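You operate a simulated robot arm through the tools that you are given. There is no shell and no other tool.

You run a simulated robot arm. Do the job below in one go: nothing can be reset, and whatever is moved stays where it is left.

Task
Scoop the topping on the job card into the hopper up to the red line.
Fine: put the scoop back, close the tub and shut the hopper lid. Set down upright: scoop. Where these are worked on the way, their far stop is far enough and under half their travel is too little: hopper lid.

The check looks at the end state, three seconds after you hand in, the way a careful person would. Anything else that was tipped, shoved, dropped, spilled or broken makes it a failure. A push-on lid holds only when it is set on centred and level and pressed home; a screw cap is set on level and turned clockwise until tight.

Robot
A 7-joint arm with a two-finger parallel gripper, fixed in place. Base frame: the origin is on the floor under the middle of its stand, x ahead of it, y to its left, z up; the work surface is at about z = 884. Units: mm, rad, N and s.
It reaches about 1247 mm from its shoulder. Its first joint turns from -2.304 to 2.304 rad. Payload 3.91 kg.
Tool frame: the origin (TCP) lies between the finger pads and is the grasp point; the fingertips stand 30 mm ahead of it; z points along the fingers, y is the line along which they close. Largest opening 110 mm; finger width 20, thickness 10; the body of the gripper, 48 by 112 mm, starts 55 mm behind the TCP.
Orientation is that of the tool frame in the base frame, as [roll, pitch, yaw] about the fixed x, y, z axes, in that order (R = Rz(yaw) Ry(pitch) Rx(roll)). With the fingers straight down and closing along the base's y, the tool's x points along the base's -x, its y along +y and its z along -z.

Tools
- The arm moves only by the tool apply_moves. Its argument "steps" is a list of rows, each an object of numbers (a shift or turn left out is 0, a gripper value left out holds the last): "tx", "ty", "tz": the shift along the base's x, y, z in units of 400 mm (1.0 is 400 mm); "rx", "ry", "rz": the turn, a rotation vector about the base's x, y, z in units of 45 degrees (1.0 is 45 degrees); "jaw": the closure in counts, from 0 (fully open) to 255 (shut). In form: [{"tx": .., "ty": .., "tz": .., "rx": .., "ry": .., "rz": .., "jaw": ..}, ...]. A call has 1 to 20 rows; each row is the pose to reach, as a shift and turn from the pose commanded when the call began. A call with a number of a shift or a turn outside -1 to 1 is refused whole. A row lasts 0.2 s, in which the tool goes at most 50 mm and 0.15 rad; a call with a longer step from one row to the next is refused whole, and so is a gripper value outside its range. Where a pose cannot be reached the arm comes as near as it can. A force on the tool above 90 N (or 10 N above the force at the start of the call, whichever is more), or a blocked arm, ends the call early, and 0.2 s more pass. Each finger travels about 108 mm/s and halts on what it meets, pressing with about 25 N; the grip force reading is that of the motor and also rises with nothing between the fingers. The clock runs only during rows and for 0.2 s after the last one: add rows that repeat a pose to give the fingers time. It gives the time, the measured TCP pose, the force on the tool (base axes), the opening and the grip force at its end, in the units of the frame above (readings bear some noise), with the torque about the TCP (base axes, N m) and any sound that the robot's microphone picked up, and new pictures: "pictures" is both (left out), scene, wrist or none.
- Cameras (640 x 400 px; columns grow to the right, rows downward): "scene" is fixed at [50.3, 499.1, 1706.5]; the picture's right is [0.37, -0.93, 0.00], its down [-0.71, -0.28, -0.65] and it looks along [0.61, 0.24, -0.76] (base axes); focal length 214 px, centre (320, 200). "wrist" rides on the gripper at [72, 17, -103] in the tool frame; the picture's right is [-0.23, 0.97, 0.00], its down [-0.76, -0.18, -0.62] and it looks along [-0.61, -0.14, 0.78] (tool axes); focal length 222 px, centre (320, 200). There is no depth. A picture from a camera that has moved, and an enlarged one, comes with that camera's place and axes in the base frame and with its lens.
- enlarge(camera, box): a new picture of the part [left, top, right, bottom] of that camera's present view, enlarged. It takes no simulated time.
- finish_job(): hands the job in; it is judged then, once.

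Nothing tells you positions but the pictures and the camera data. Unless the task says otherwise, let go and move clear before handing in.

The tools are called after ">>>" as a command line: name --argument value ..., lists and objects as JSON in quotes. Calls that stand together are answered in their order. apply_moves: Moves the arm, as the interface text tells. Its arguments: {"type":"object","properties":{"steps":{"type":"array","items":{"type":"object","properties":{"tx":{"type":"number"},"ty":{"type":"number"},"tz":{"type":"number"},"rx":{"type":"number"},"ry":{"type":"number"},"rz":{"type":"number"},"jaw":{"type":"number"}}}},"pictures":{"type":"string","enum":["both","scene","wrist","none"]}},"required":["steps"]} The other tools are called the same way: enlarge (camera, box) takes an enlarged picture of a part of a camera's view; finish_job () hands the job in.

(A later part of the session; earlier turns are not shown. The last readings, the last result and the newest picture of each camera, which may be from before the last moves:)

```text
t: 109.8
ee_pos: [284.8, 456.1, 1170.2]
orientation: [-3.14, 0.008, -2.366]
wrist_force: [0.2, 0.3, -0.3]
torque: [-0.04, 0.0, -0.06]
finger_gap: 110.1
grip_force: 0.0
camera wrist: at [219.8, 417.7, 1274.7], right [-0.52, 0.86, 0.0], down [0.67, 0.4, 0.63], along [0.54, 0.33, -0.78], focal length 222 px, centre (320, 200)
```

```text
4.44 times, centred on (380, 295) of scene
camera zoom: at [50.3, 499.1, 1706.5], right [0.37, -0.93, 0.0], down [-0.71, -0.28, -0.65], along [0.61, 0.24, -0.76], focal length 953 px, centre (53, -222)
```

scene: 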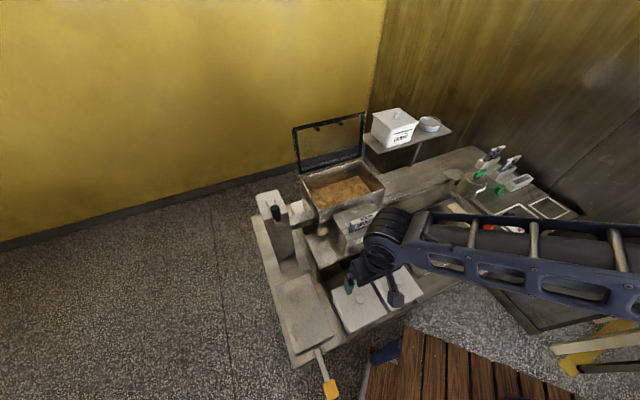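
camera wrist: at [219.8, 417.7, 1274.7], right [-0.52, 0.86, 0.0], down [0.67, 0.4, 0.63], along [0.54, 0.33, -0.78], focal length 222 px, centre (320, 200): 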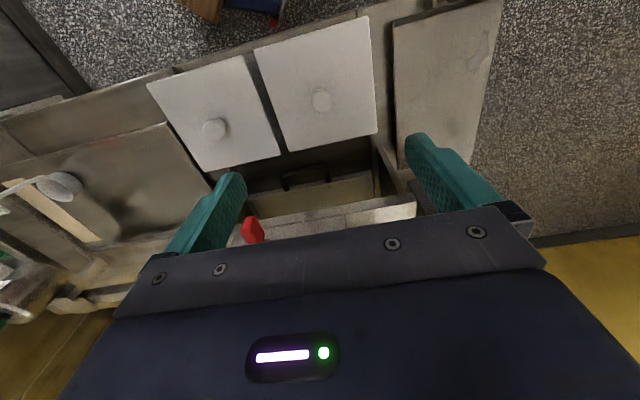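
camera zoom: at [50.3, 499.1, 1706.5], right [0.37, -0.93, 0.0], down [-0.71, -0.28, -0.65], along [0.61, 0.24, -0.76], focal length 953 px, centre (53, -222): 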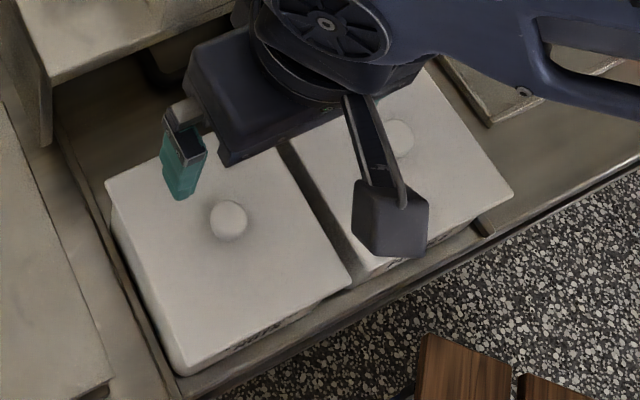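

The lid snapped on, but the gap to the neighbouring lid looks a few mm wider. I'll take a low front view to check that the NUTS lid sits centred and level on its tub.

>>> apply_moves --steps '[{"tx": -0.05, "ty": -0.06, "tz": 0.0, "rx": 0.066, "ry": -0.066}, {"tx": -0.1, "ty": -0.12, "tz": -0.03, "rx": 0.131, "ry": -0.131}, {"tx": -0.16, "ty": -0.19, "tz": -0.06, "rx": 0.197, "ry": -0.197}, {"tx": -0.22, "ty": -0.26, "tz": -0.1, "rx": 0.262, "ry": -0.262}, {"tx": -0.26, "ty": -0.32, "tz": -0.14, "rx": 0.328, "ry": -0.328}, {"tx": -0.29, "ty": -0.3625, "tz": -0.2, "rx": 0.393, "ry": -0.393}]' --pictures "both"

>>> enlarge --camera "wrist" --box '[180, 40, 460, 240]'

>>> enlarge --camera "scene" --box '[325, 250, 435, 340]'

```text
t: 111.2
ee_pos: [167.7, 309.3, 1089.2]
orientation: [3.136, 0.443, -2.37]
wrist_force: [-0.3, 0.4, -1.0]
torque: [-0.01, 0.01, -0.02]
finger_gap: 110.0
grip_force: 0.1
camera wrist: at [77.0, 246.1, 1153.8], right [-0.53, 0.84, 0.1], down [0.43, 0.16, 0.89], along [0.73, 0.52, -0.45], focal length 222 px, centre (320, 200)
```

scene: 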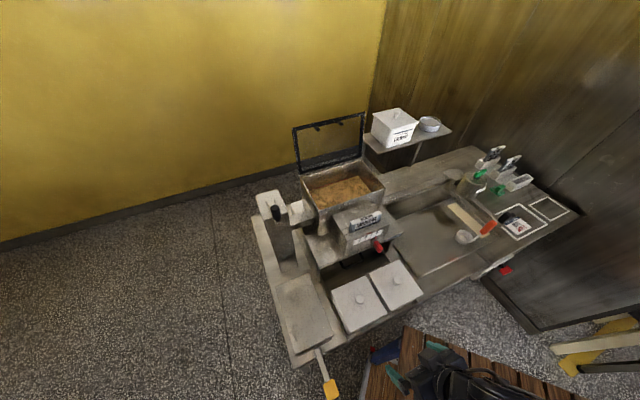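
wrist: 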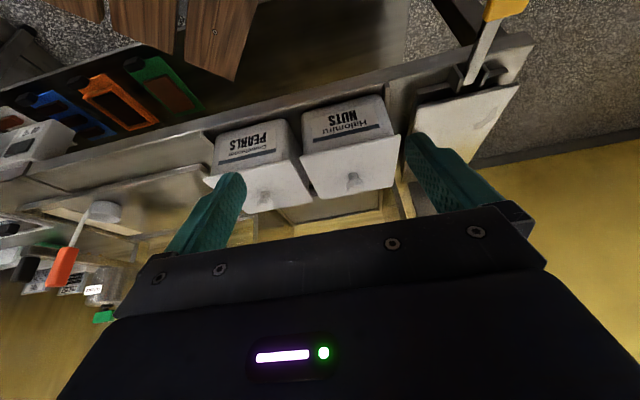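

```text
2.00 times, centred on (320, 140) of wrist
camera zoom: at [77.0, 246.1, 1153.8], right [-0.53, 0.84, 0.1], down [0.43, 0.16, 0.89], along [0.73, 0.52, -0.45], focal length 444 px, centre (320, 320)
```

zoom: 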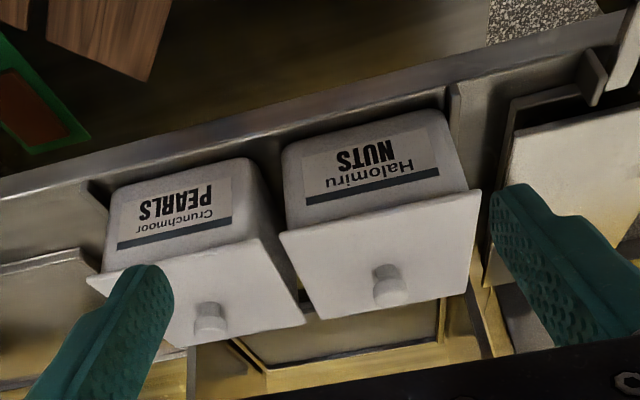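

```text
4.44 times, centred on (380, 295) of scene
camera zoom: at [50.3, 499.1, 1706.5], right [0.37, -0.93, 0.0], down [-0.71, -0.28, -0.65], along [0.61, 0.24, -0.76], focal length 953 px, centre (53, -222)
```

zoom: 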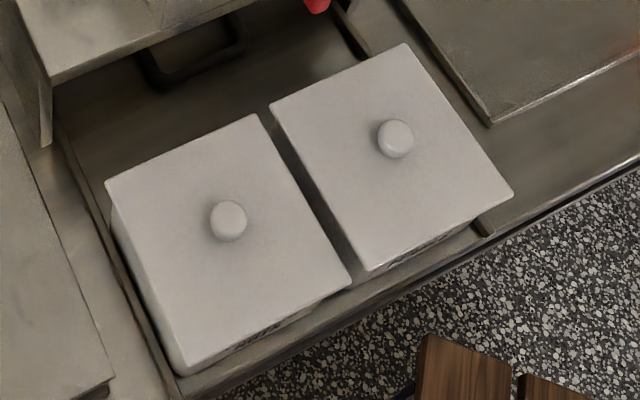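

>>> enlarge --camera "wrist" --box '[290, 80, 420, 210]'

>>> enlarge --camera "wrist" --box '[200, 100, 330, 230]'

>>> enlarge --camera "scene" --box '[325, 270, 385, 340]'

```text
3.08 times, centred on (355, 145) of wrist
camera zoom: at [77.0, 246.1, 1153.8], right [-0.53, 0.84, 0.1], down [0.43, 0.16, 0.89], along [0.73, 0.52, -0.45], focal length 684 px, centre (212, 369)
```

zoom: 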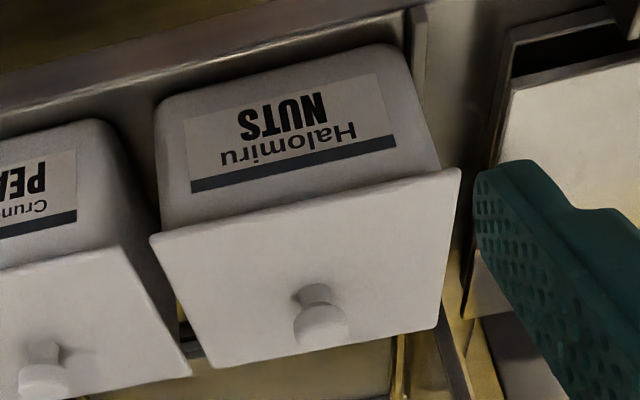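

```text
3.08 times, centred on (265, 165) of wrist
camera zoom: at [77.0, 246.1, 1153.8], right [-0.53, 0.84, 0.1], down [0.43, 0.16, 0.89], along [0.73, 0.52, -0.45], focal length 684 px, centre (489, 308)
```

zoom: 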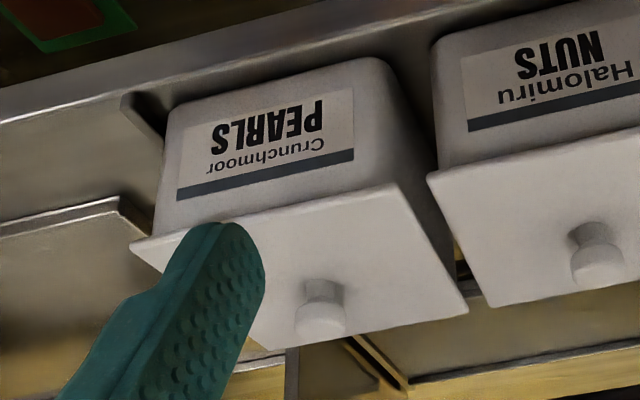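

```text
5.71 times, centred on (355, 305) of scene
camera zoom: at [50.3, 499.1, 1706.5], right [0.37, -0.93, 0.0], down [-0.71, -0.28, -0.65], along [0.61, 0.24, -0.76], focal length 1226 px, centre (120, -400)
```

zoom: 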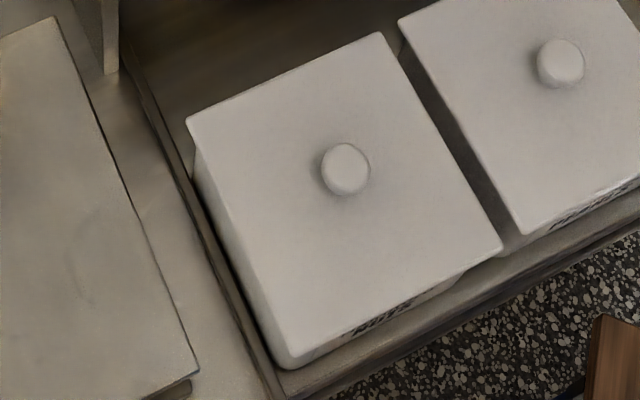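

>>> enlarge --camera "wrist" --box '[296, 105, 346, 145]'

>>> enlarge --camera "wrist" --box '[360, 105, 410, 145]'

>>> enlarge --camera "wrist" --box '[200, 140, 250, 180]'

>>> enlarge --camera "wrist" --box '[255, 130, 305, 170]'

```text
10.00 times, centred on (321, 125) of wrist
camera zoom: at [77.0, 246.1, 1153.8], right [-0.53, 0.84, 0.1], down [0.43, 0.16, 0.89], along [0.73, 0.52, -0.45], focal length 2221 px, centre (310, 950)
```

zoom: 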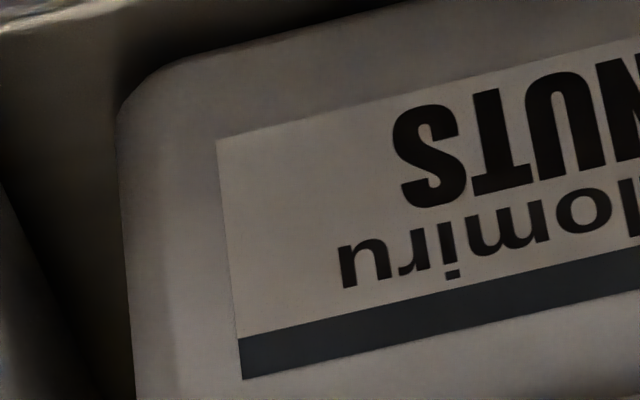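

```text
10.00 times, centred on (385, 125) of wrist
camera zoom: at [77.0, 246.1, 1153.8], right [-0.53, 0.84, 0.1], down [0.43, 0.16, 0.89], along [0.73, 0.52, -0.45], focal length 2221 px, centre (-330, 950)
```

zoom: 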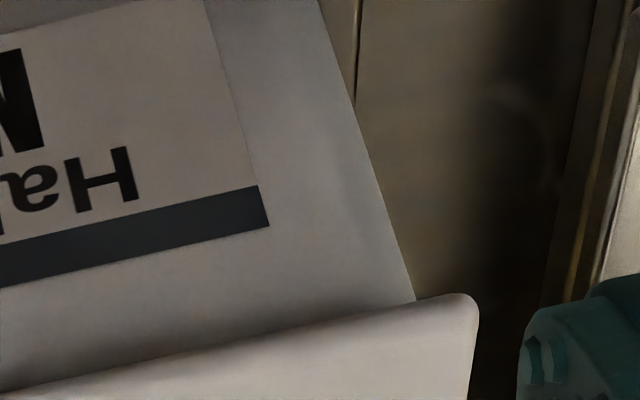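

```text
10.00 times, centred on (225, 160) of wrist
camera zoom: at [77.0, 246.1, 1153.8], right [-0.53, 0.84, 0.1], down [0.43, 0.16, 0.89], along [0.73, 0.52, -0.45], focal length 2221 px, centre (1270, 600)
```

zoom: 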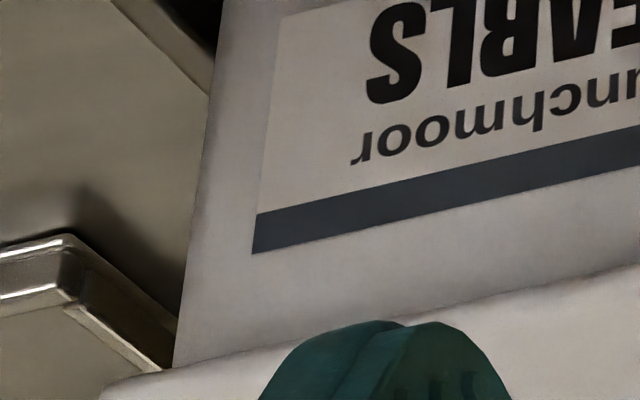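

```text
10.00 times, centred on (280, 150) of wrist
camera zoom: at [77.0, 246.1, 1153.8], right [-0.53, 0.84, 0.1], down [0.43, 0.16, 0.89], along [0.73, 0.52, -0.45], focal length 2221 px, centre (720, 700)
```

zoom: 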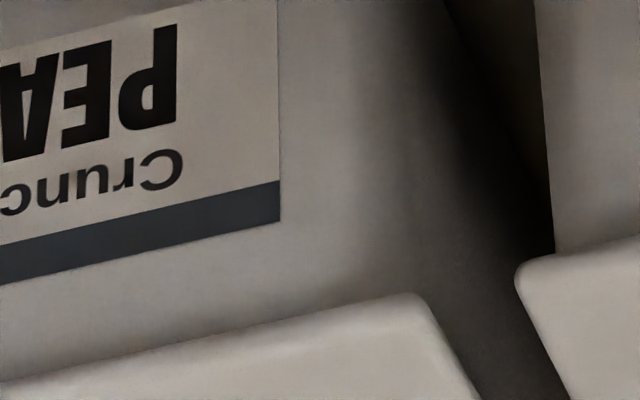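

The NUTS lid sits level at the same height as its neighbour and only about 2 mm off-centre. Next I'll close the hopper lid by re-gripping its bar. First I'll raise, level and turn the gripper as I did when opening.

>>> apply_moves --steps '[{"tx": 0.03, "ty": 0.03, "tz": 0.1, "rx": -0.066, "ry": 0.066}, {"tx": 0.07, "ty": 0.08, "tz": 0.2, "rx": -0.131, "ry": 0.131}, {"tx": 0.13, "ty": 0.14, "tz": 0.28, "rx": -0.197, "ry": 0.197}, {"tx": 0.18, "ty": 0.2, "tz": 0.36, "rx": -0.262, "ry": 0.262}, {"tx": 0.24, "ty": 0.26, "tz": 0.44, "rx": -0.328, "ry": 0.328}, {"tx": 0.29, "ty": 0.31, "tz": 0.53, "rx": -0.393, "ry": 0.393}]' --pictures "none"

>>> apply_moves --steps '[{"tx": 0.04, "ty": 0.02, "tz": 0.05, "rz": -0.14}, {"tx": 0.08, "ty": 0.04, "tz": 0.1, "rz": -0.28}, {"tx": 0.12, "ty": 0.06, "tz": 0.15, "rz": -0.43}, {"tx": 0.16, "ty": 0.08, "tz": 0.2, "rz": -0.57}, {"tx": 0.2, "ty": 0.1, "tz": 0.25, "rz": -0.71}, {"tx": 0.24, "ty": 0.11, "tz": 0.28, "rz": -0.85}, {"tx": 0.28, "ty": 0.12, "tz": 0.3, "rz": -0.993}]' --pictures "none"

>>> apply_moves --steps '[{"tx": 0.04, "ty": 0.03, "tz": 0.03, "rz": -0.14}, {"tx": 0.08, "ty": 0.06, "tz": 0.06, "rz": -0.28}, {"tx": 0.12, "ty": 0.1, "tz": 0.08, "rz": -0.43}, {"tx": 0.16, "ty": 0.14, "tz": 0.1, "rz": -0.57}, {"tx": 0.2, "ty": 0.18, "tz": 0.11, "rz": -0.71}, {"tx": 0.23, "ty": 0.21, "tz": 0.12, "rz": -0.85}, {"tx": 0.25, "ty": 0.23, "tz": 0.12, "rz": -0.993}]' --pictures "both"

```text
t: 112.6
ee_pos: [282.3, 433.7, 1304.5]
orientation: [-3.139, 0.007, -2.366]
wrist_force: [-0.1, -1.0, 1.2]
torque: [0.03, -0.08, -0.01]
finger_gap: 109.7
grip_force: 0.0
```

```text
t: 114.2
ee_pos: [396.5, 482.6, 1424.5]
orientation: [-3.14, 0.008, 3.136]
wrist_force: [0.1, -0.5, 0.1]
torque: [0.03, 0.0, 0.0]
finger_gap: 110.0
grip_force: 0.0
```

```text
t: 115.8
ee_pos: [495.7, 574.7, 1473.2]
orientation: [3.141, 0.008, 2.355]
wrist_force: [-0.1, -0.5, 0.1]
torque: [0.04, 0.0, -0.02]
finger_gap: 110.1
grip_force: 0.1
camera wrist: at [455.3, 638.5, 1576.5], right [0.85, 0.53, 0.0], down [0.41, -0.66, 0.63], along [0.33, -0.53, -0.78], focal length 222 px, centre (320, 200)
```

scene: 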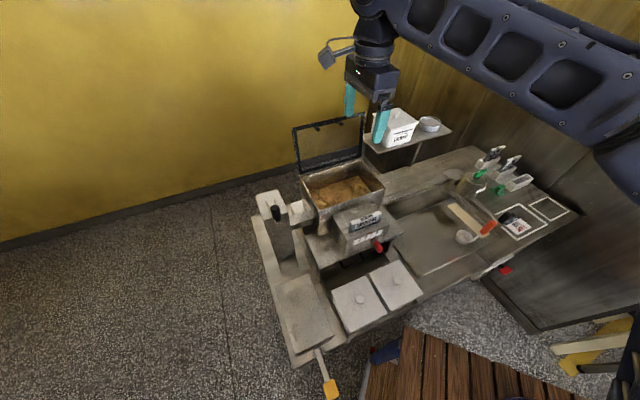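
wrist: 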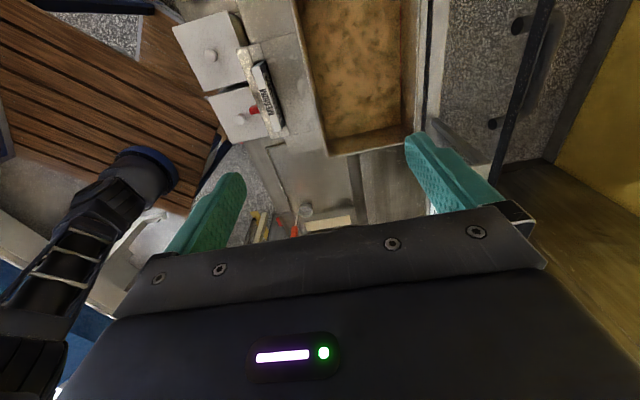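

>>> enlarge --camera "wrist" --box '[430, 0, 590, 200]'

>>> enlarge --camera "scene" --box '[285, 90, 385, 200]'

```text
2.00 times, centred on (510, 100) of wrist
camera zoom: at [455.3, 638.5, 1576.5], right [0.85, 0.53, 0.0], down [0.41, -0.66, 0.63], along [0.33, -0.53, -0.78], focal length 444 px, centre (-60, 400)
```

zoom: 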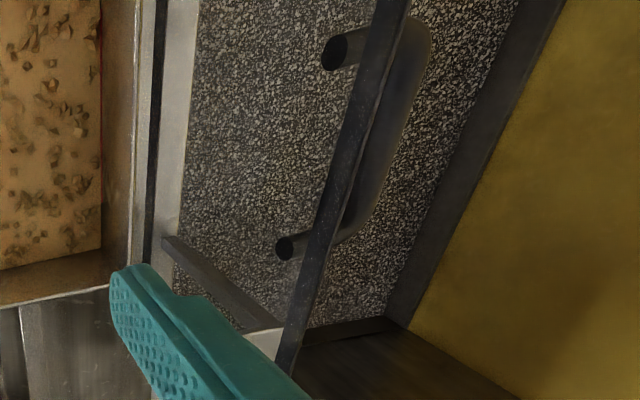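

```text
3.64 times, centred on (335, 145) of scene
camera zoom: at [50.3, 499.1, 1706.5], right [0.37, -0.93, 0.0], down [-0.71, -0.28, -0.65], along [0.61, 0.24, -0.76], focal length 780 px, centre (266, 400)
```

zoom: 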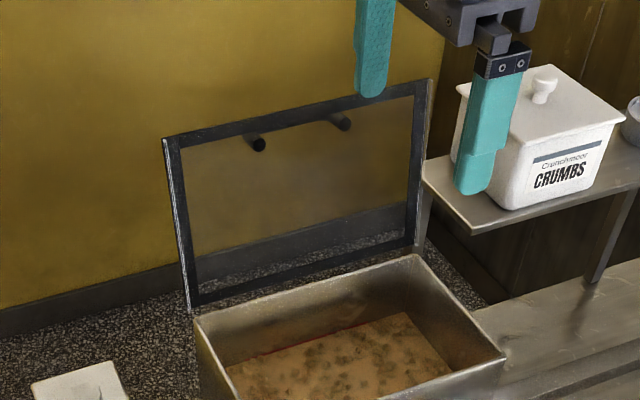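

The close view shows the lid about 6° past vertical with the bar behind it at roughly n≈952. I'll approach above the lid's top edge with a narrow jaw and slight forward tilt.

>>> apply_moves --steps '[{"tx": 0.054, "ty": 0.051, "tz": 0.0, "rx": 0.057, "ry": -0.057, "jaw": 120}, {"tx": 0.107, "ty": 0.103, "tz": 0.0, "rx": 0.113, "ry": -0.113, "jaw": 200}, {"tx": 0.16, "ty": 0.154, "tz": -0.02, "rx": 0.17, "ry": -0.17, "jaw": 200}, {"tx": 0.214, "ty": 0.205, "tz": -0.05, "rx": 0.226, "ry": -0.226, "jaw": 200}, {"tx": 0.267, "ty": 0.2565, "tz": -0.0825, "rx": 0.2828, "ry": -0.2828, "jaw": 200}]' --pictures "both"

>>> enlarge --camera "wrist" --box '[200, 40, 480, 240]'

>>> enlarge --camera "scene" --box '[285, 70, 385, 190]'

```text
t: 117.0
ee_pos: [602.5, 676.0, 1438.5]
orientation: [2.825, 0.007, 2.355]
wrist_force: [0.1, -0.5, 0.8]
torque: [0.01, -0.02, -0.03]
finger_gap: 23.9
grip_force: 0.0
camera wrist: at [539.0, 717.1, 1544.3], right [0.81, 0.49, 0.3], down [0.28, -0.79, 0.54], along [0.51, -0.36, -0.78], focal length 222 px, centre (320, 200)
```

scene: 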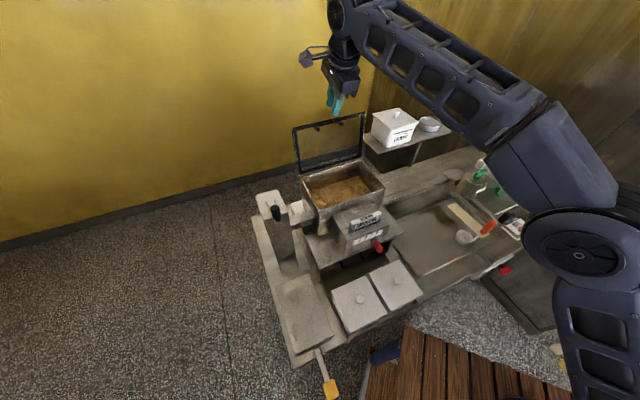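
wrist: 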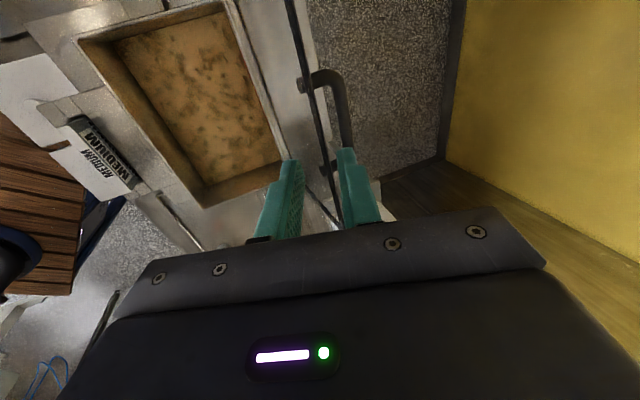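

```text
2.00 times, centred on (340, 140) of wrist
camera zoom: at [539.0, 717.1, 1544.3], right [0.81, 0.49, 0.3], down [0.28, -0.79, 0.54], along [0.51, -0.36, -0.78], focal length 444 px, centre (280, 320)
```

zoom: 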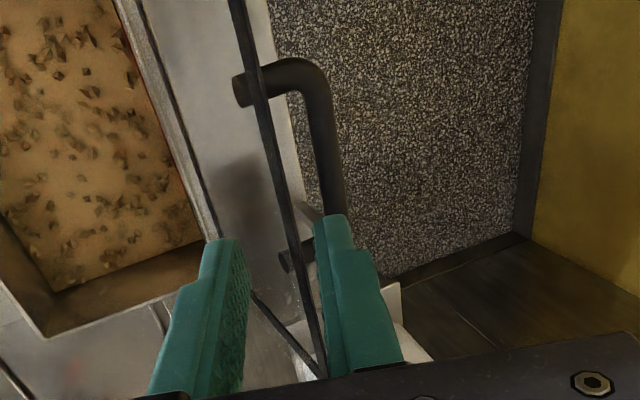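

```text
3.33 times, centred on (335, 130) of scene
camera zoom: at [50.3, 499.1, 1706.5], right [0.37, -0.93, 0.0], down [-0.71, -0.28, -0.65], along [0.61, 0.24, -0.76], focal length 715 px, centre (270, 433)
```

zoom: 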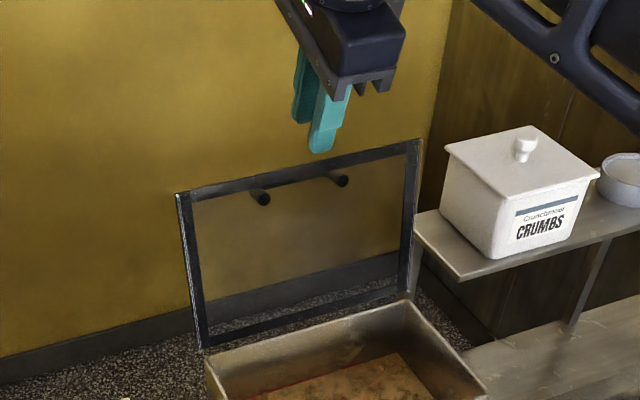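

The view is clear now: lid edge at n≈926, bar at n≈955. Squeezing onto the bar is tight, so instead I'll cage the lid's free edge between the fingers to the right of the handle (s≈25), pull it forward, and lower it resting on the front finger.

>>> apply_moves --steps '[{"tx": 0.04, "ty": -0.05, "tz": 0.01, "rx": -0.04, "ry": 0.04, "jaw": 150}, {"tx": 0.08, "ty": -0.1, "tz": 0.01, "rx": -0.08, "ry": 0.08, "jaw": 116}, {"tx": 0.12, "ty": -0.152, "tz": 0.005, "rx": -0.1257, "ry": 0.1257, "jaw": 116}]' --pictures "both"

>>> enlarge --camera "wrist" --box '[200, 40, 480, 240]'

>>> enlarge --camera "scene" --box '[285, 70, 385, 190]'

```text
t: 117.8
ee_pos: [649.5, 615.7, 1441.3]
orientation: [2.971, 0.006, 2.356]
wrist_force: [-1.3, 0.3, -0.6]
torque: [-0.04, -0.03, 0.01]
finger_gap: 59.9
grip_force: 0.0
camera wrist: at [596.6, 667.8, 1545.9], right [0.84, 0.52, 0.17], down [0.34, -0.74, 0.59], along [0.43, -0.44, -0.79], focal length 222 px, centre (320, 200)
```

scene: 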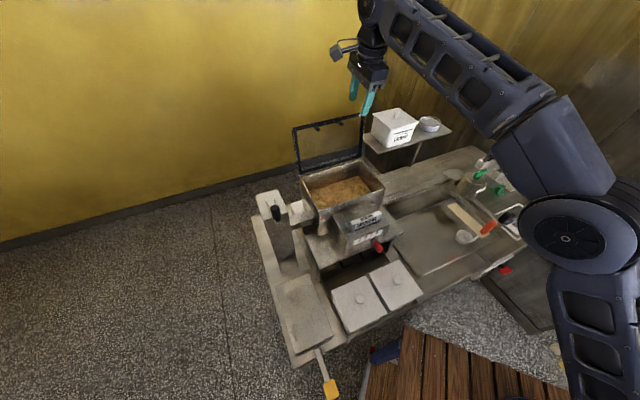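
wrist: 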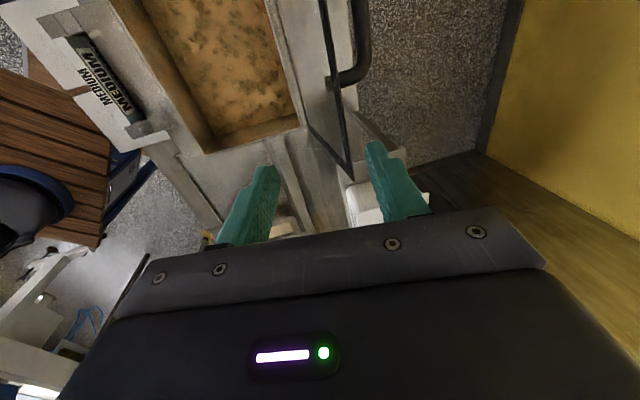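

```text
2.00 times, centred on (340, 140) of wrist
camera zoom: at [596.6, 667.8, 1545.9], right [0.84, 0.52, 0.17], down [0.34, -0.74, 0.59], along [0.43, -0.44, -0.79], focal length 444 px, centre (280, 320)
```

zoom: 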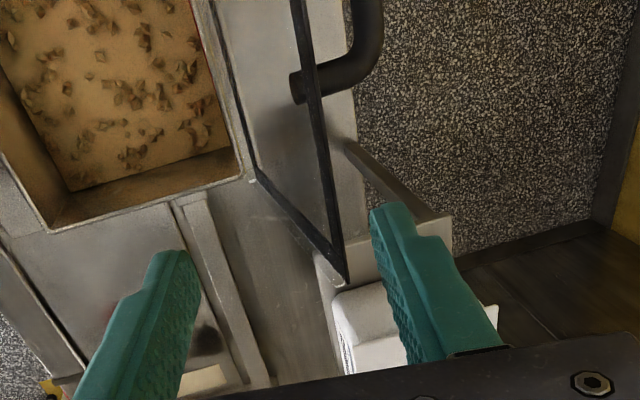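

```text
3.33 times, centred on (335, 130) of scene
camera zoom: at [50.3, 499.1, 1706.5], right [0.37, -0.93, 0.0], down [-0.71, -0.28, -0.65], along [0.61, 0.24, -0.76], focal length 715 px, centre (270, 433)
```

zoom: 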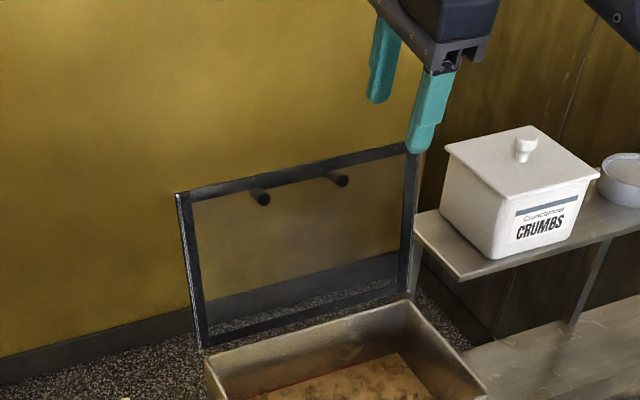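

>>> apply_moves --steps '[{"tx": 0.012, "ty": 0.012, "tz": -0.02, "jaw": 116}, {"tx": 0.02, "ty": 0.02, "tz": -0.05, "jaw": 116}, {"tx": 0.02, "ty": 0.02, "tz": -0.08, "jaw": 116}, {"tx": 0.02, "ty": 0.02, "tz": -0.115, "jaw": 116}]' --pictures "both"

>>> enlarge --camera "wrist" --box '[200, 40, 480, 240]'

>>> enlarge --camera "scene" --box '[285, 70, 385, 190]'

```text
t: 118.8
ee_pos: [657.9, 624.8, 1394.5]
orientation: [2.966, 0.007, 2.355]
wrist_force: [0.0, 0.6, 0.1]
torque: [0.01, -0.01, -0.03]
finger_gap: 60.0
grip_force: 0.1
camera wrist: at [605.7, 675.6, 1499.7], right [0.84, 0.52, 0.17], down [0.34, -0.74, 0.59], along [0.43, -0.44, -0.79], focal length 222 px, centre (320, 200)
```

scene: 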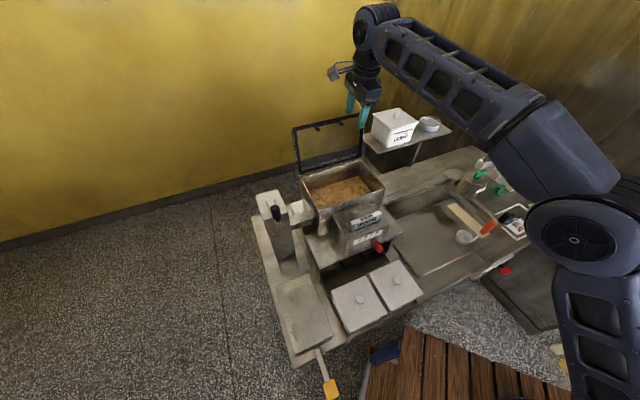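
wrist: 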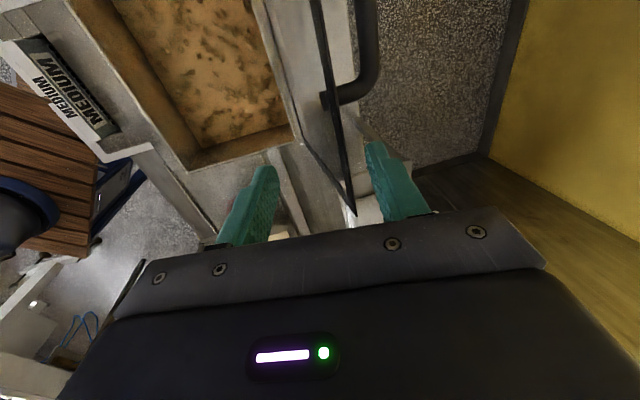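

```text
2.00 times, centred on (340, 140) of wrist
camera zoom: at [605.7, 675.6, 1499.7], right [0.84, 0.52, 0.17], down [0.34, -0.74, 0.59], along [0.43, -0.44, -0.79], focal length 444 px, centre (280, 320)
```

zoom: 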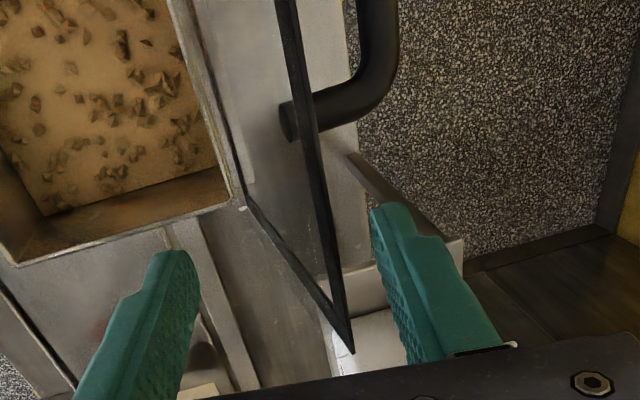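

```text
3.33 times, centred on (335, 130) of scene
camera zoom: at [50.3, 499.1, 1706.5], right [0.37, -0.93, 0.0], down [-0.71, -0.28, -0.65], along [0.61, 0.24, -0.76], focal length 715 px, centre (270, 433)
```

zoom: 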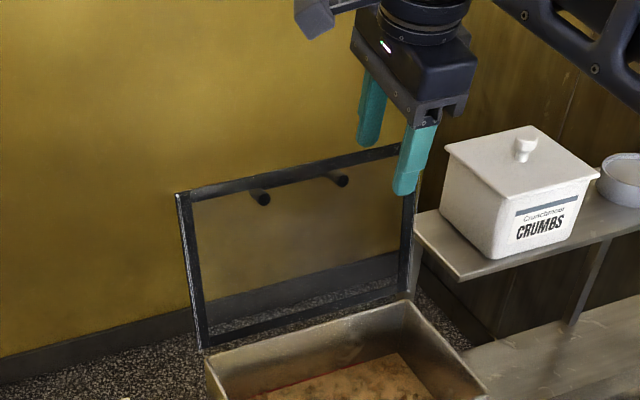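

>>> apply_moves --steps '[{"tx": -0.01, "ty": -0.01, "tz": -0.02, "jaw": 116}, {"tx": -0.025, "ty": -0.025, "tz": -0.02, "jaw": 116}, {"tx": -0.04, "ty": -0.04, "tz": -0.02, "jaw": 116}, {"tx": -0.055, "ty": -0.055, "tz": -0.02, "jaw": 116}]' --pictures "both"

>>> enlarge --camera "wrist" --box '[200, 40, 480, 240]'

>>> enlarge --camera "scene" --box '[285, 70, 385, 190]'

```text
t: 119.8
ee_pos: [637.2, 602.6, 1387.1]
orientation: [2.97, 0.008, 2.355]
wrist_force: [1.4, -0.5, -0.1]
torque: [0.02, -0.02, 0.0]
finger_gap: 60.1
grip_force: 0.0
camera wrist: at [583.6, 654.0, 1492.0], right [0.84, 0.52, 0.17], down [0.34, -0.74, 0.59], along [0.43, -0.44, -0.79], focal length 222 px, centre (320, 200)
```

scene: 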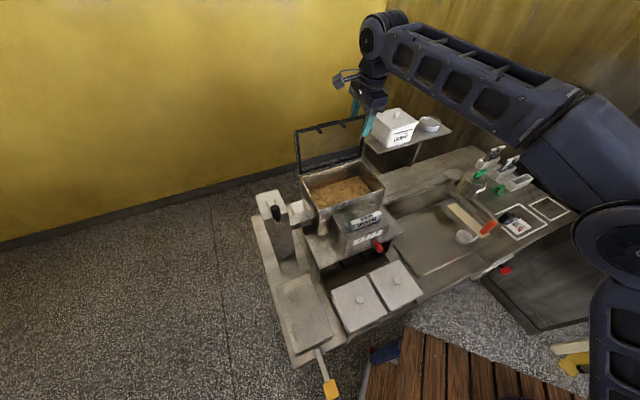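
wrist: 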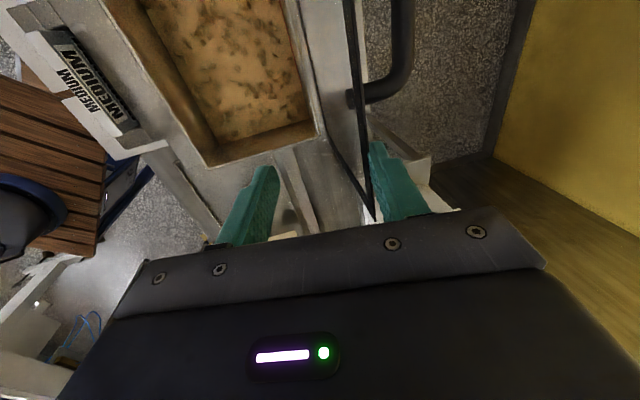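

```text
2.00 times, centred on (340, 140) of wrist
camera zoom: at [583.6, 654.0, 1492.0], right [0.84, 0.52, 0.17], down [0.34, -0.74, 0.59], along [0.43, -0.44, -0.79], focal length 444 px, centre (280, 320)
```

zoom: 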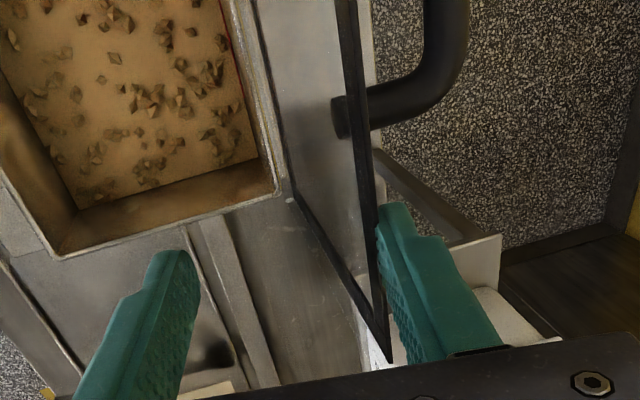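

```text
3.33 times, centred on (335, 130) of scene
camera zoom: at [50.3, 499.1, 1706.5], right [0.37, -0.93, 0.0], down [-0.71, -0.28, -0.65], along [0.61, 0.24, -0.76], focal length 715 px, centre (270, 433)
```

zoom: 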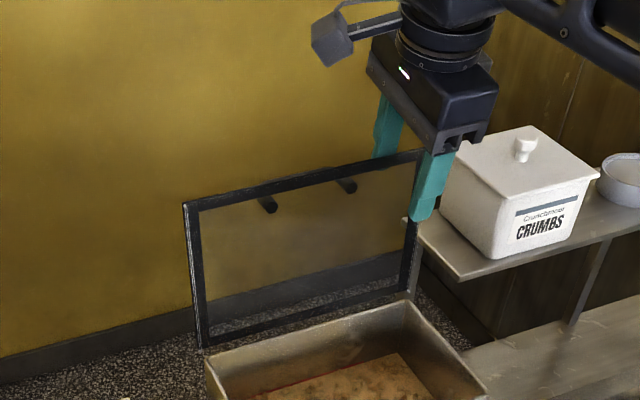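

>>> apply_moves --steps '[{"tx": 0.009, "ty": 0.009, "jaw": 146}, {"tx": 0.0177, "ty": 0.0177, "jaw": 176}, {"tx": 0.0177, "ty": 0.0177, "jaw": 176}]' --pictures "wrist"

>>> enlarge --camera "wrist" --box '[200, 40, 480, 240]'

```text
t: 120.6
ee_pos: [643.2, 609.4, 1387.0]
orientation: [2.969, 0.005, 2.355]
wrist_force: [-1.0, -1.2, 0.9]
torque: [0.0, 0.03, 0.04]
finger_gap: 34.0
grip_force: 0.1
camera wrist: at [590.8, 660.8, 1492.1], right [0.84, 0.52, 0.17], down [0.34, -0.74, 0.59], along [0.43, -0.44, -0.79], focal length 222 px, centre (320, 200)
```

wrist: 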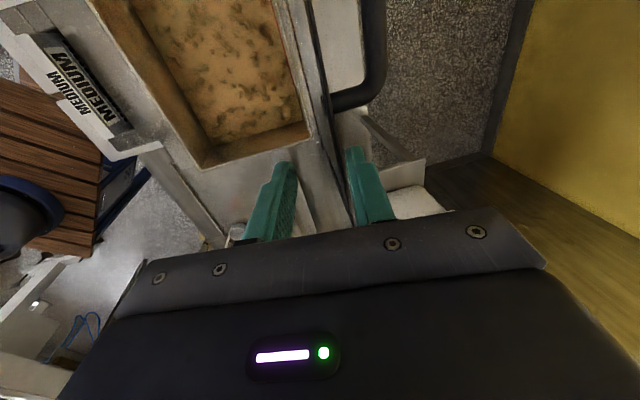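

```text
2.00 times, centred on (340, 140) of wrist
camera zoom: at [590.8, 660.8, 1492.1], right [0.84, 0.52, 0.17], down [0.34, -0.74, 0.59], along [0.43, -0.44, -0.79], focal length 444 px, centre (280, 320)
```

zoom: 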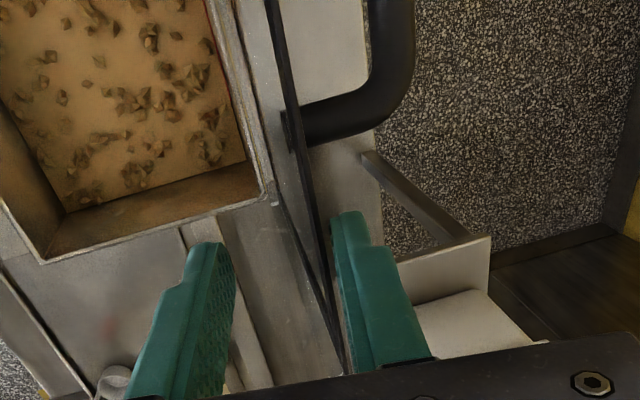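

The lid is caged and near vertical. I'll move toward −n and let it lean on the front finger as it comes over.

>>> apply_moves --steps '[{"tx": -0.0189, "ty": -0.0189, "rx": -0.04, "ry": 0.04, "jaw": 176}, {"tx": -0.0419, "ty": -0.0419, "tz": -0.005, "rx": -0.08, "ry": 0.08, "jaw": 176}, {"tx": -0.0631, "ty": -0.0631, "tz": -0.015, "rx": -0.12, "ry": 0.12, "jaw": 176}, {"tx": -0.0843, "ty": -0.0843, "tz": -0.03, "rx": -0.15, "ry": 0.15, "jaw": 176}]' --pictures "both"

>>> enlarge --camera "wrist" --box '[200, 20, 480, 240]'

>>> enlarge --camera "scene" --box '[285, 80, 405, 210]'

```text
t: 121.6
ee_pos: [610.8, 576.9, 1374.0]
orientation: [3.136, 0.007, 2.357]
wrist_force: [0.4, 0.0, 0.6]
torque: [0.01, -0.01, 0.0]
finger_gap: 34.4
grip_force: 0.1
camera wrist: at [569.2, 639.5, 1478.8], right [0.85, 0.53, 0.01], down [0.41, -0.66, 0.63], along [0.34, -0.53, -0.78], focal length 222 px, centre (320, 200)
```

scene: 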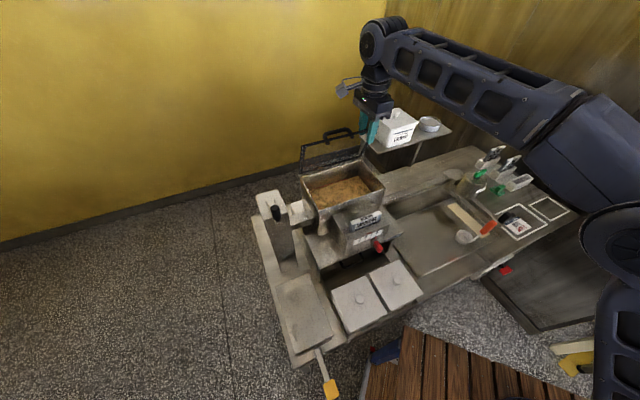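
wrist: 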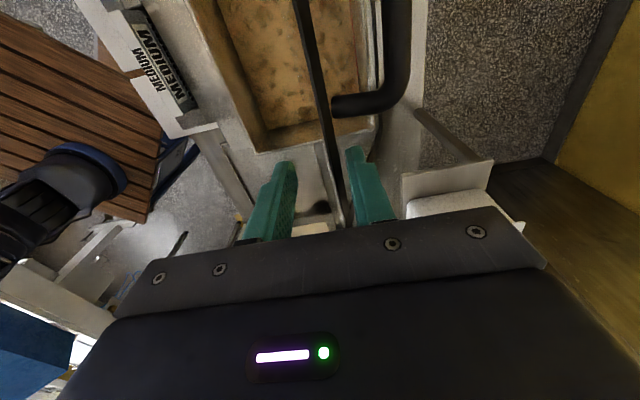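

```text
1.82 times, centred on (340, 130) of wrist
camera zoom: at [569.2, 639.5, 1478.8], right [0.85, 0.53, 0.01], down [0.41, -0.66, 0.63], along [0.34, -0.53, -0.78], focal length 404 px, centre (284, 327)
```

zoom: 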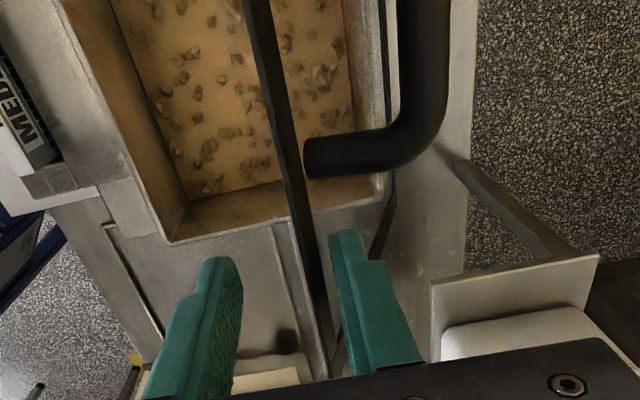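

```text
3.08 times, centred on (345, 145) of scene
camera zoom: at [50.3, 499.1, 1706.5], right [0.37, -0.93, 0.0], down [-0.71, -0.28, -0.65], along [0.61, 0.24, -0.76], focal length 660 px, centre (243, 369)
```

zoom: 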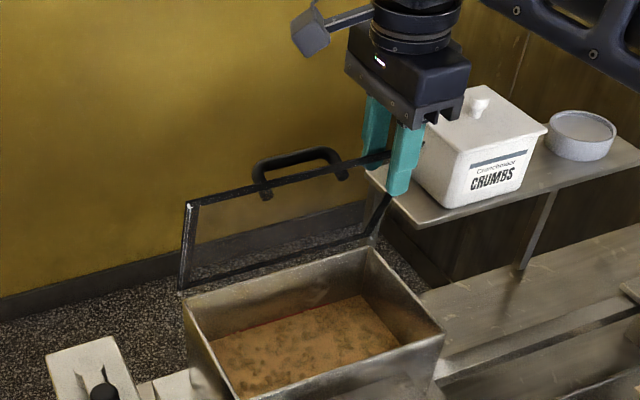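

The lid follows the rear finger and stays where it is put, so the hinge seems stiff rather than free-falling. I'll keep guiding it down along its arc.

>>> apply_moves --steps '[{"tx": -0.0262, "ty": -0.0262, "tz": 0.015, "jaw": 176}, {"tx": -0.0562, "ty": -0.0562, "tz": 0.0175, "jaw": 176}, {"tx": -0.0757, "ty": -0.0757, "tz": 0.0025, "jaw": 176}, {"tx": -0.094, "ty": -0.094, "tz": -0.0175, "jaw": 176}]' --pictures "both"

>>> enlarge --camera "scene" --box '[285, 90, 405, 220]'

>>> enlarge --camera "wrist" --box '[200, 20, 480, 240]'

```text
t: 122.6
ee_pos: [572.7, 538.2, 1368.0]
orientation: [3.134, 0.008, 2.357]
wrist_force: [-0.4, -0.2, 0.8]
torque: [0.01, -0.02, 0.01]
finger_gap: 34.1
grip_force: 0.1
camera wrist: at [531.4, 601.9, 1472.2], right [0.85, 0.53, 0.01], down [0.41, -0.66, 0.63], along [0.34, -0.53, -0.78], focal length 222 px, centre (320, 200)
```

scene: 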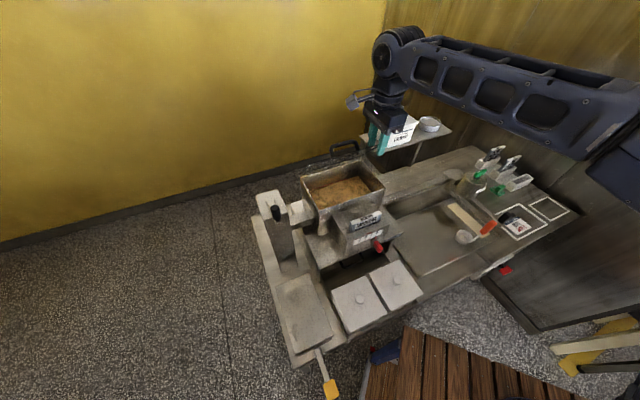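
wrist: 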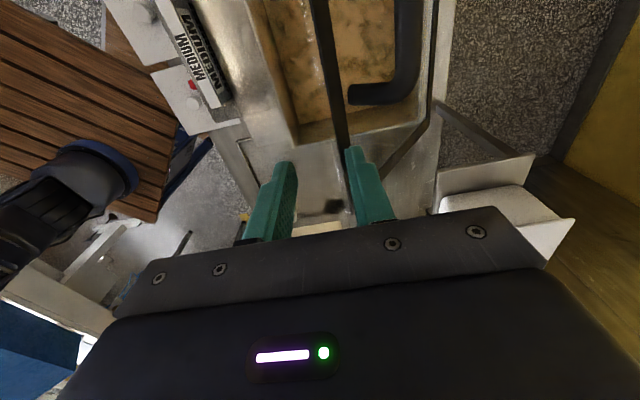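

```text
3.08 times, centred on (345, 155) of scene
camera zoom: at [50.3, 499.1, 1706.5], right [0.37, -0.93, 0.0], down [-0.71, -0.28, -0.65], along [0.61, 0.24, -0.76], focal length 660 px, centre (243, 338)
```

zoom: 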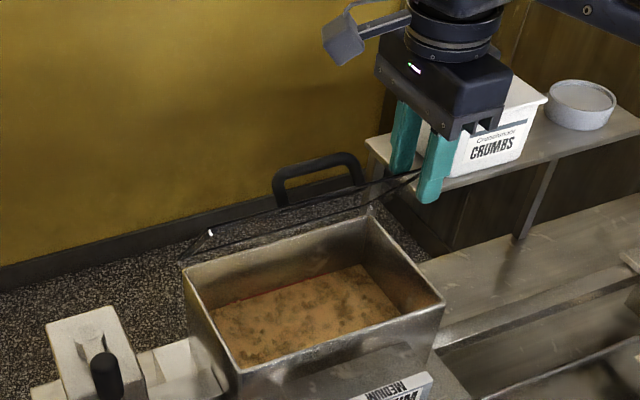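

```text
1.82 times, centred on (340, 130) of wrist
camera zoom: at [531.4, 601.9, 1472.2], right [0.85, 0.53, 0.01], down [0.41, -0.66, 0.63], along [0.34, -0.53, -0.78], focal length 404 px, centre (284, 327)
```

zoom: 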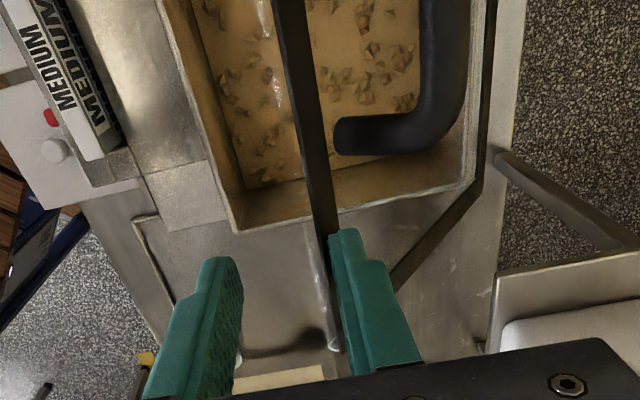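

>>> apply_moves --steps '[{"tx": -0.015, "ty": -0.015, "tz": -0.0225, "jaw": 176}, {"tx": -0.0309, "ty": -0.0309, "tz": -0.049, "jaw": 176}, {"tx": -0.0451, "ty": -0.0451, "tz": -0.075, "jaw": 176}, {"tx": -0.0575, "ty": -0.0575, "tz": -0.1025, "jaw": 176}]' --pictures "both"

>>> enlarge --camera "scene" --box '[285, 100, 405, 220]'

>>> enlarge --camera "wrist" --box '[200, 20, 480, 240]'

```text
t: 123.6
ee_pos: [549.2, 516.1, 1328.2]
orientation: [3.134, 0.007, 2.356]
wrist_force: [0.0, -0.4, -0.3]
torque: [-0.01, -0.02, 0.02]
finger_gap: 34.2
grip_force: 0.0
camera wrist: at [508.6, 578.9, 1431.3], right [0.85, 0.53, 0.01], down [0.41, -0.66, 0.63], along [0.34, -0.53, -0.78], focal length 222 px, centre (320, 200)
```

scene: 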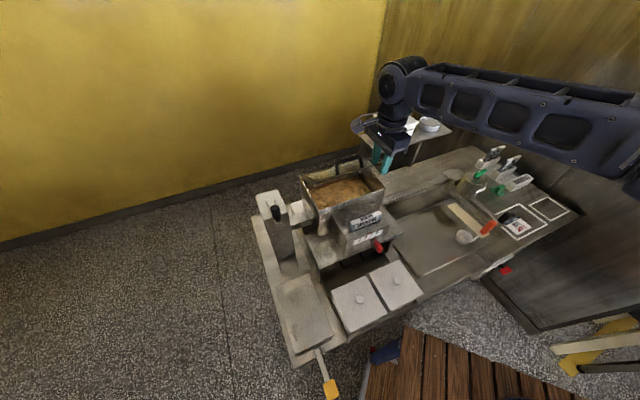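
wrist: 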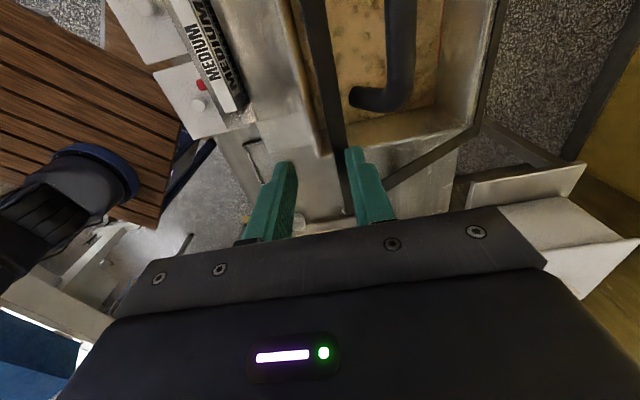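

```text
3.33 times, centred on (345, 160) of scene
camera zoom: at [50.3, 499.1, 1706.5], right [0.37, -0.93, 0.0], down [-0.71, -0.28, -0.65], along [0.61, 0.24, -0.76], focal length 715 px, centre (237, 333)
```

zoom: 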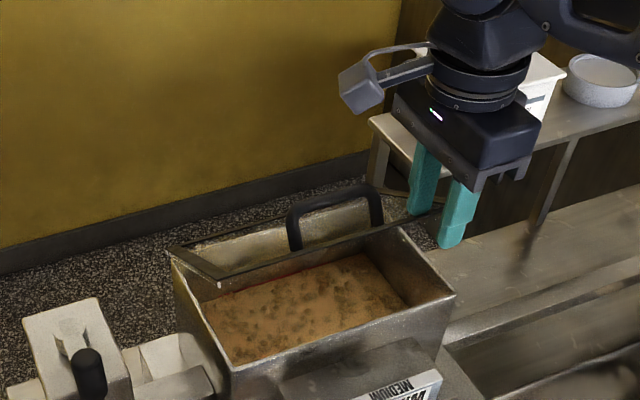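

```text
1.82 times, centred on (340, 130) of wrist
camera zoom: at [508.6, 578.9, 1431.3], right [0.85, 0.53, 0.01], down [0.41, -0.66, 0.63], along [0.34, -0.53, -0.78], focal length 404 px, centre (284, 327)
```

zoom: 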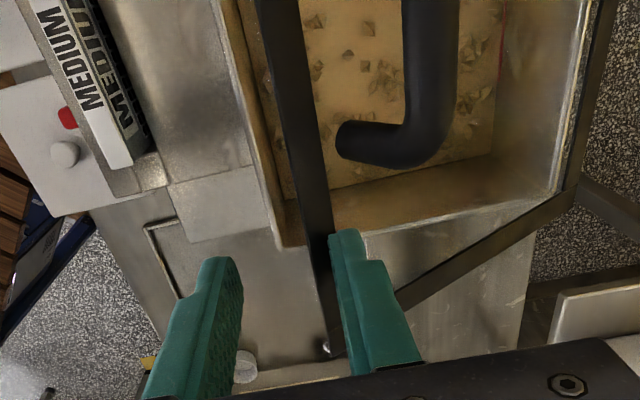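

>>> apply_moves --steps '[{"tx": -0.0094, "ty": -0.0094, "tz": -0.03, "jaw": 176}, {"tx": -0.02, "ty": -0.02, "tz": -0.0625, "jaw": 176}, {"tx": -0.027, "ty": -0.027, "tz": -0.095, "jaw": 176}, {"tx": -0.0318, "ty": -0.0318, "tz": -0.125, "jaw": 176}]' --pictures "both"

>>> enlarge --camera "scene" --box '[285, 110, 405, 220]'

>>> enlarge --camera "wrist" --box '[200, 20, 480, 240]'

```text
t: 124.6
ee_pos: [537.3, 502.0, 1277.3]
orientation: [3.134, 0.008, 2.356]
wrist_force: [0.0, 0.0, 0.0]
torque: [0.02, 0.0, 0.01]
finger_gap: 33.9
grip_force: 0.1
camera wrist: at [496.0, 566.2, 1381.1], right [0.85, 0.53, 0.01], down [0.41, -0.66, 0.63], along [0.34, -0.53, -0.78], focal length 222 px, centre (320, 200)
```

scene: 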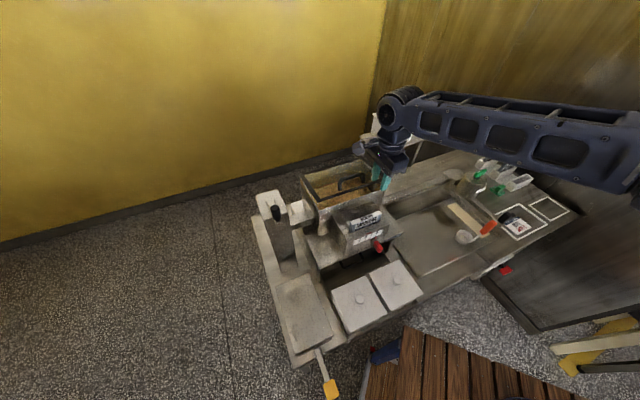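
wrist: 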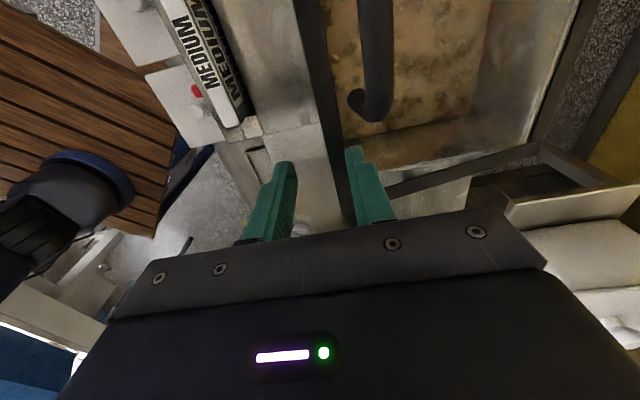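

```text
3.64 times, centred on (345, 165) of scene
camera zoom: at [50.3, 499.1, 1706.5], right [0.37, -0.93, 0.0], down [-0.71, -0.28, -0.65], along [0.61, 0.24, -0.76], focal length 780 px, centre (229, 327)
```

zoom: 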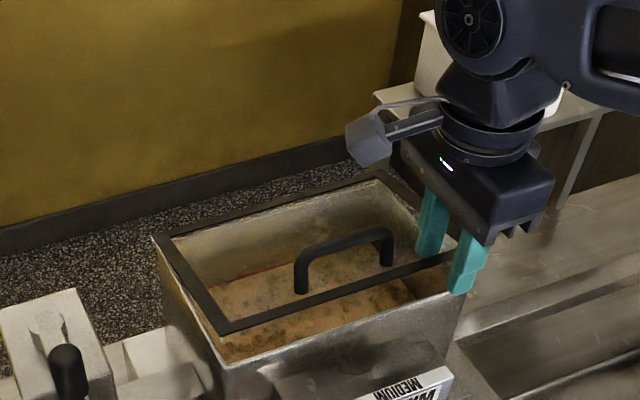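

```text
1.82 times, centred on (340, 130) of wrist
camera zoom: at [496.0, 566.2, 1381.1], right [0.85, 0.53, 0.01], down [0.41, -0.66, 0.63], along [0.34, -0.53, -0.78], focal length 404 px, centre (284, 327)
```

zoom: 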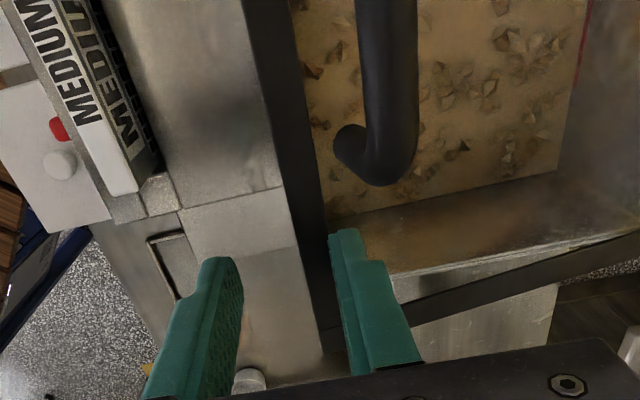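

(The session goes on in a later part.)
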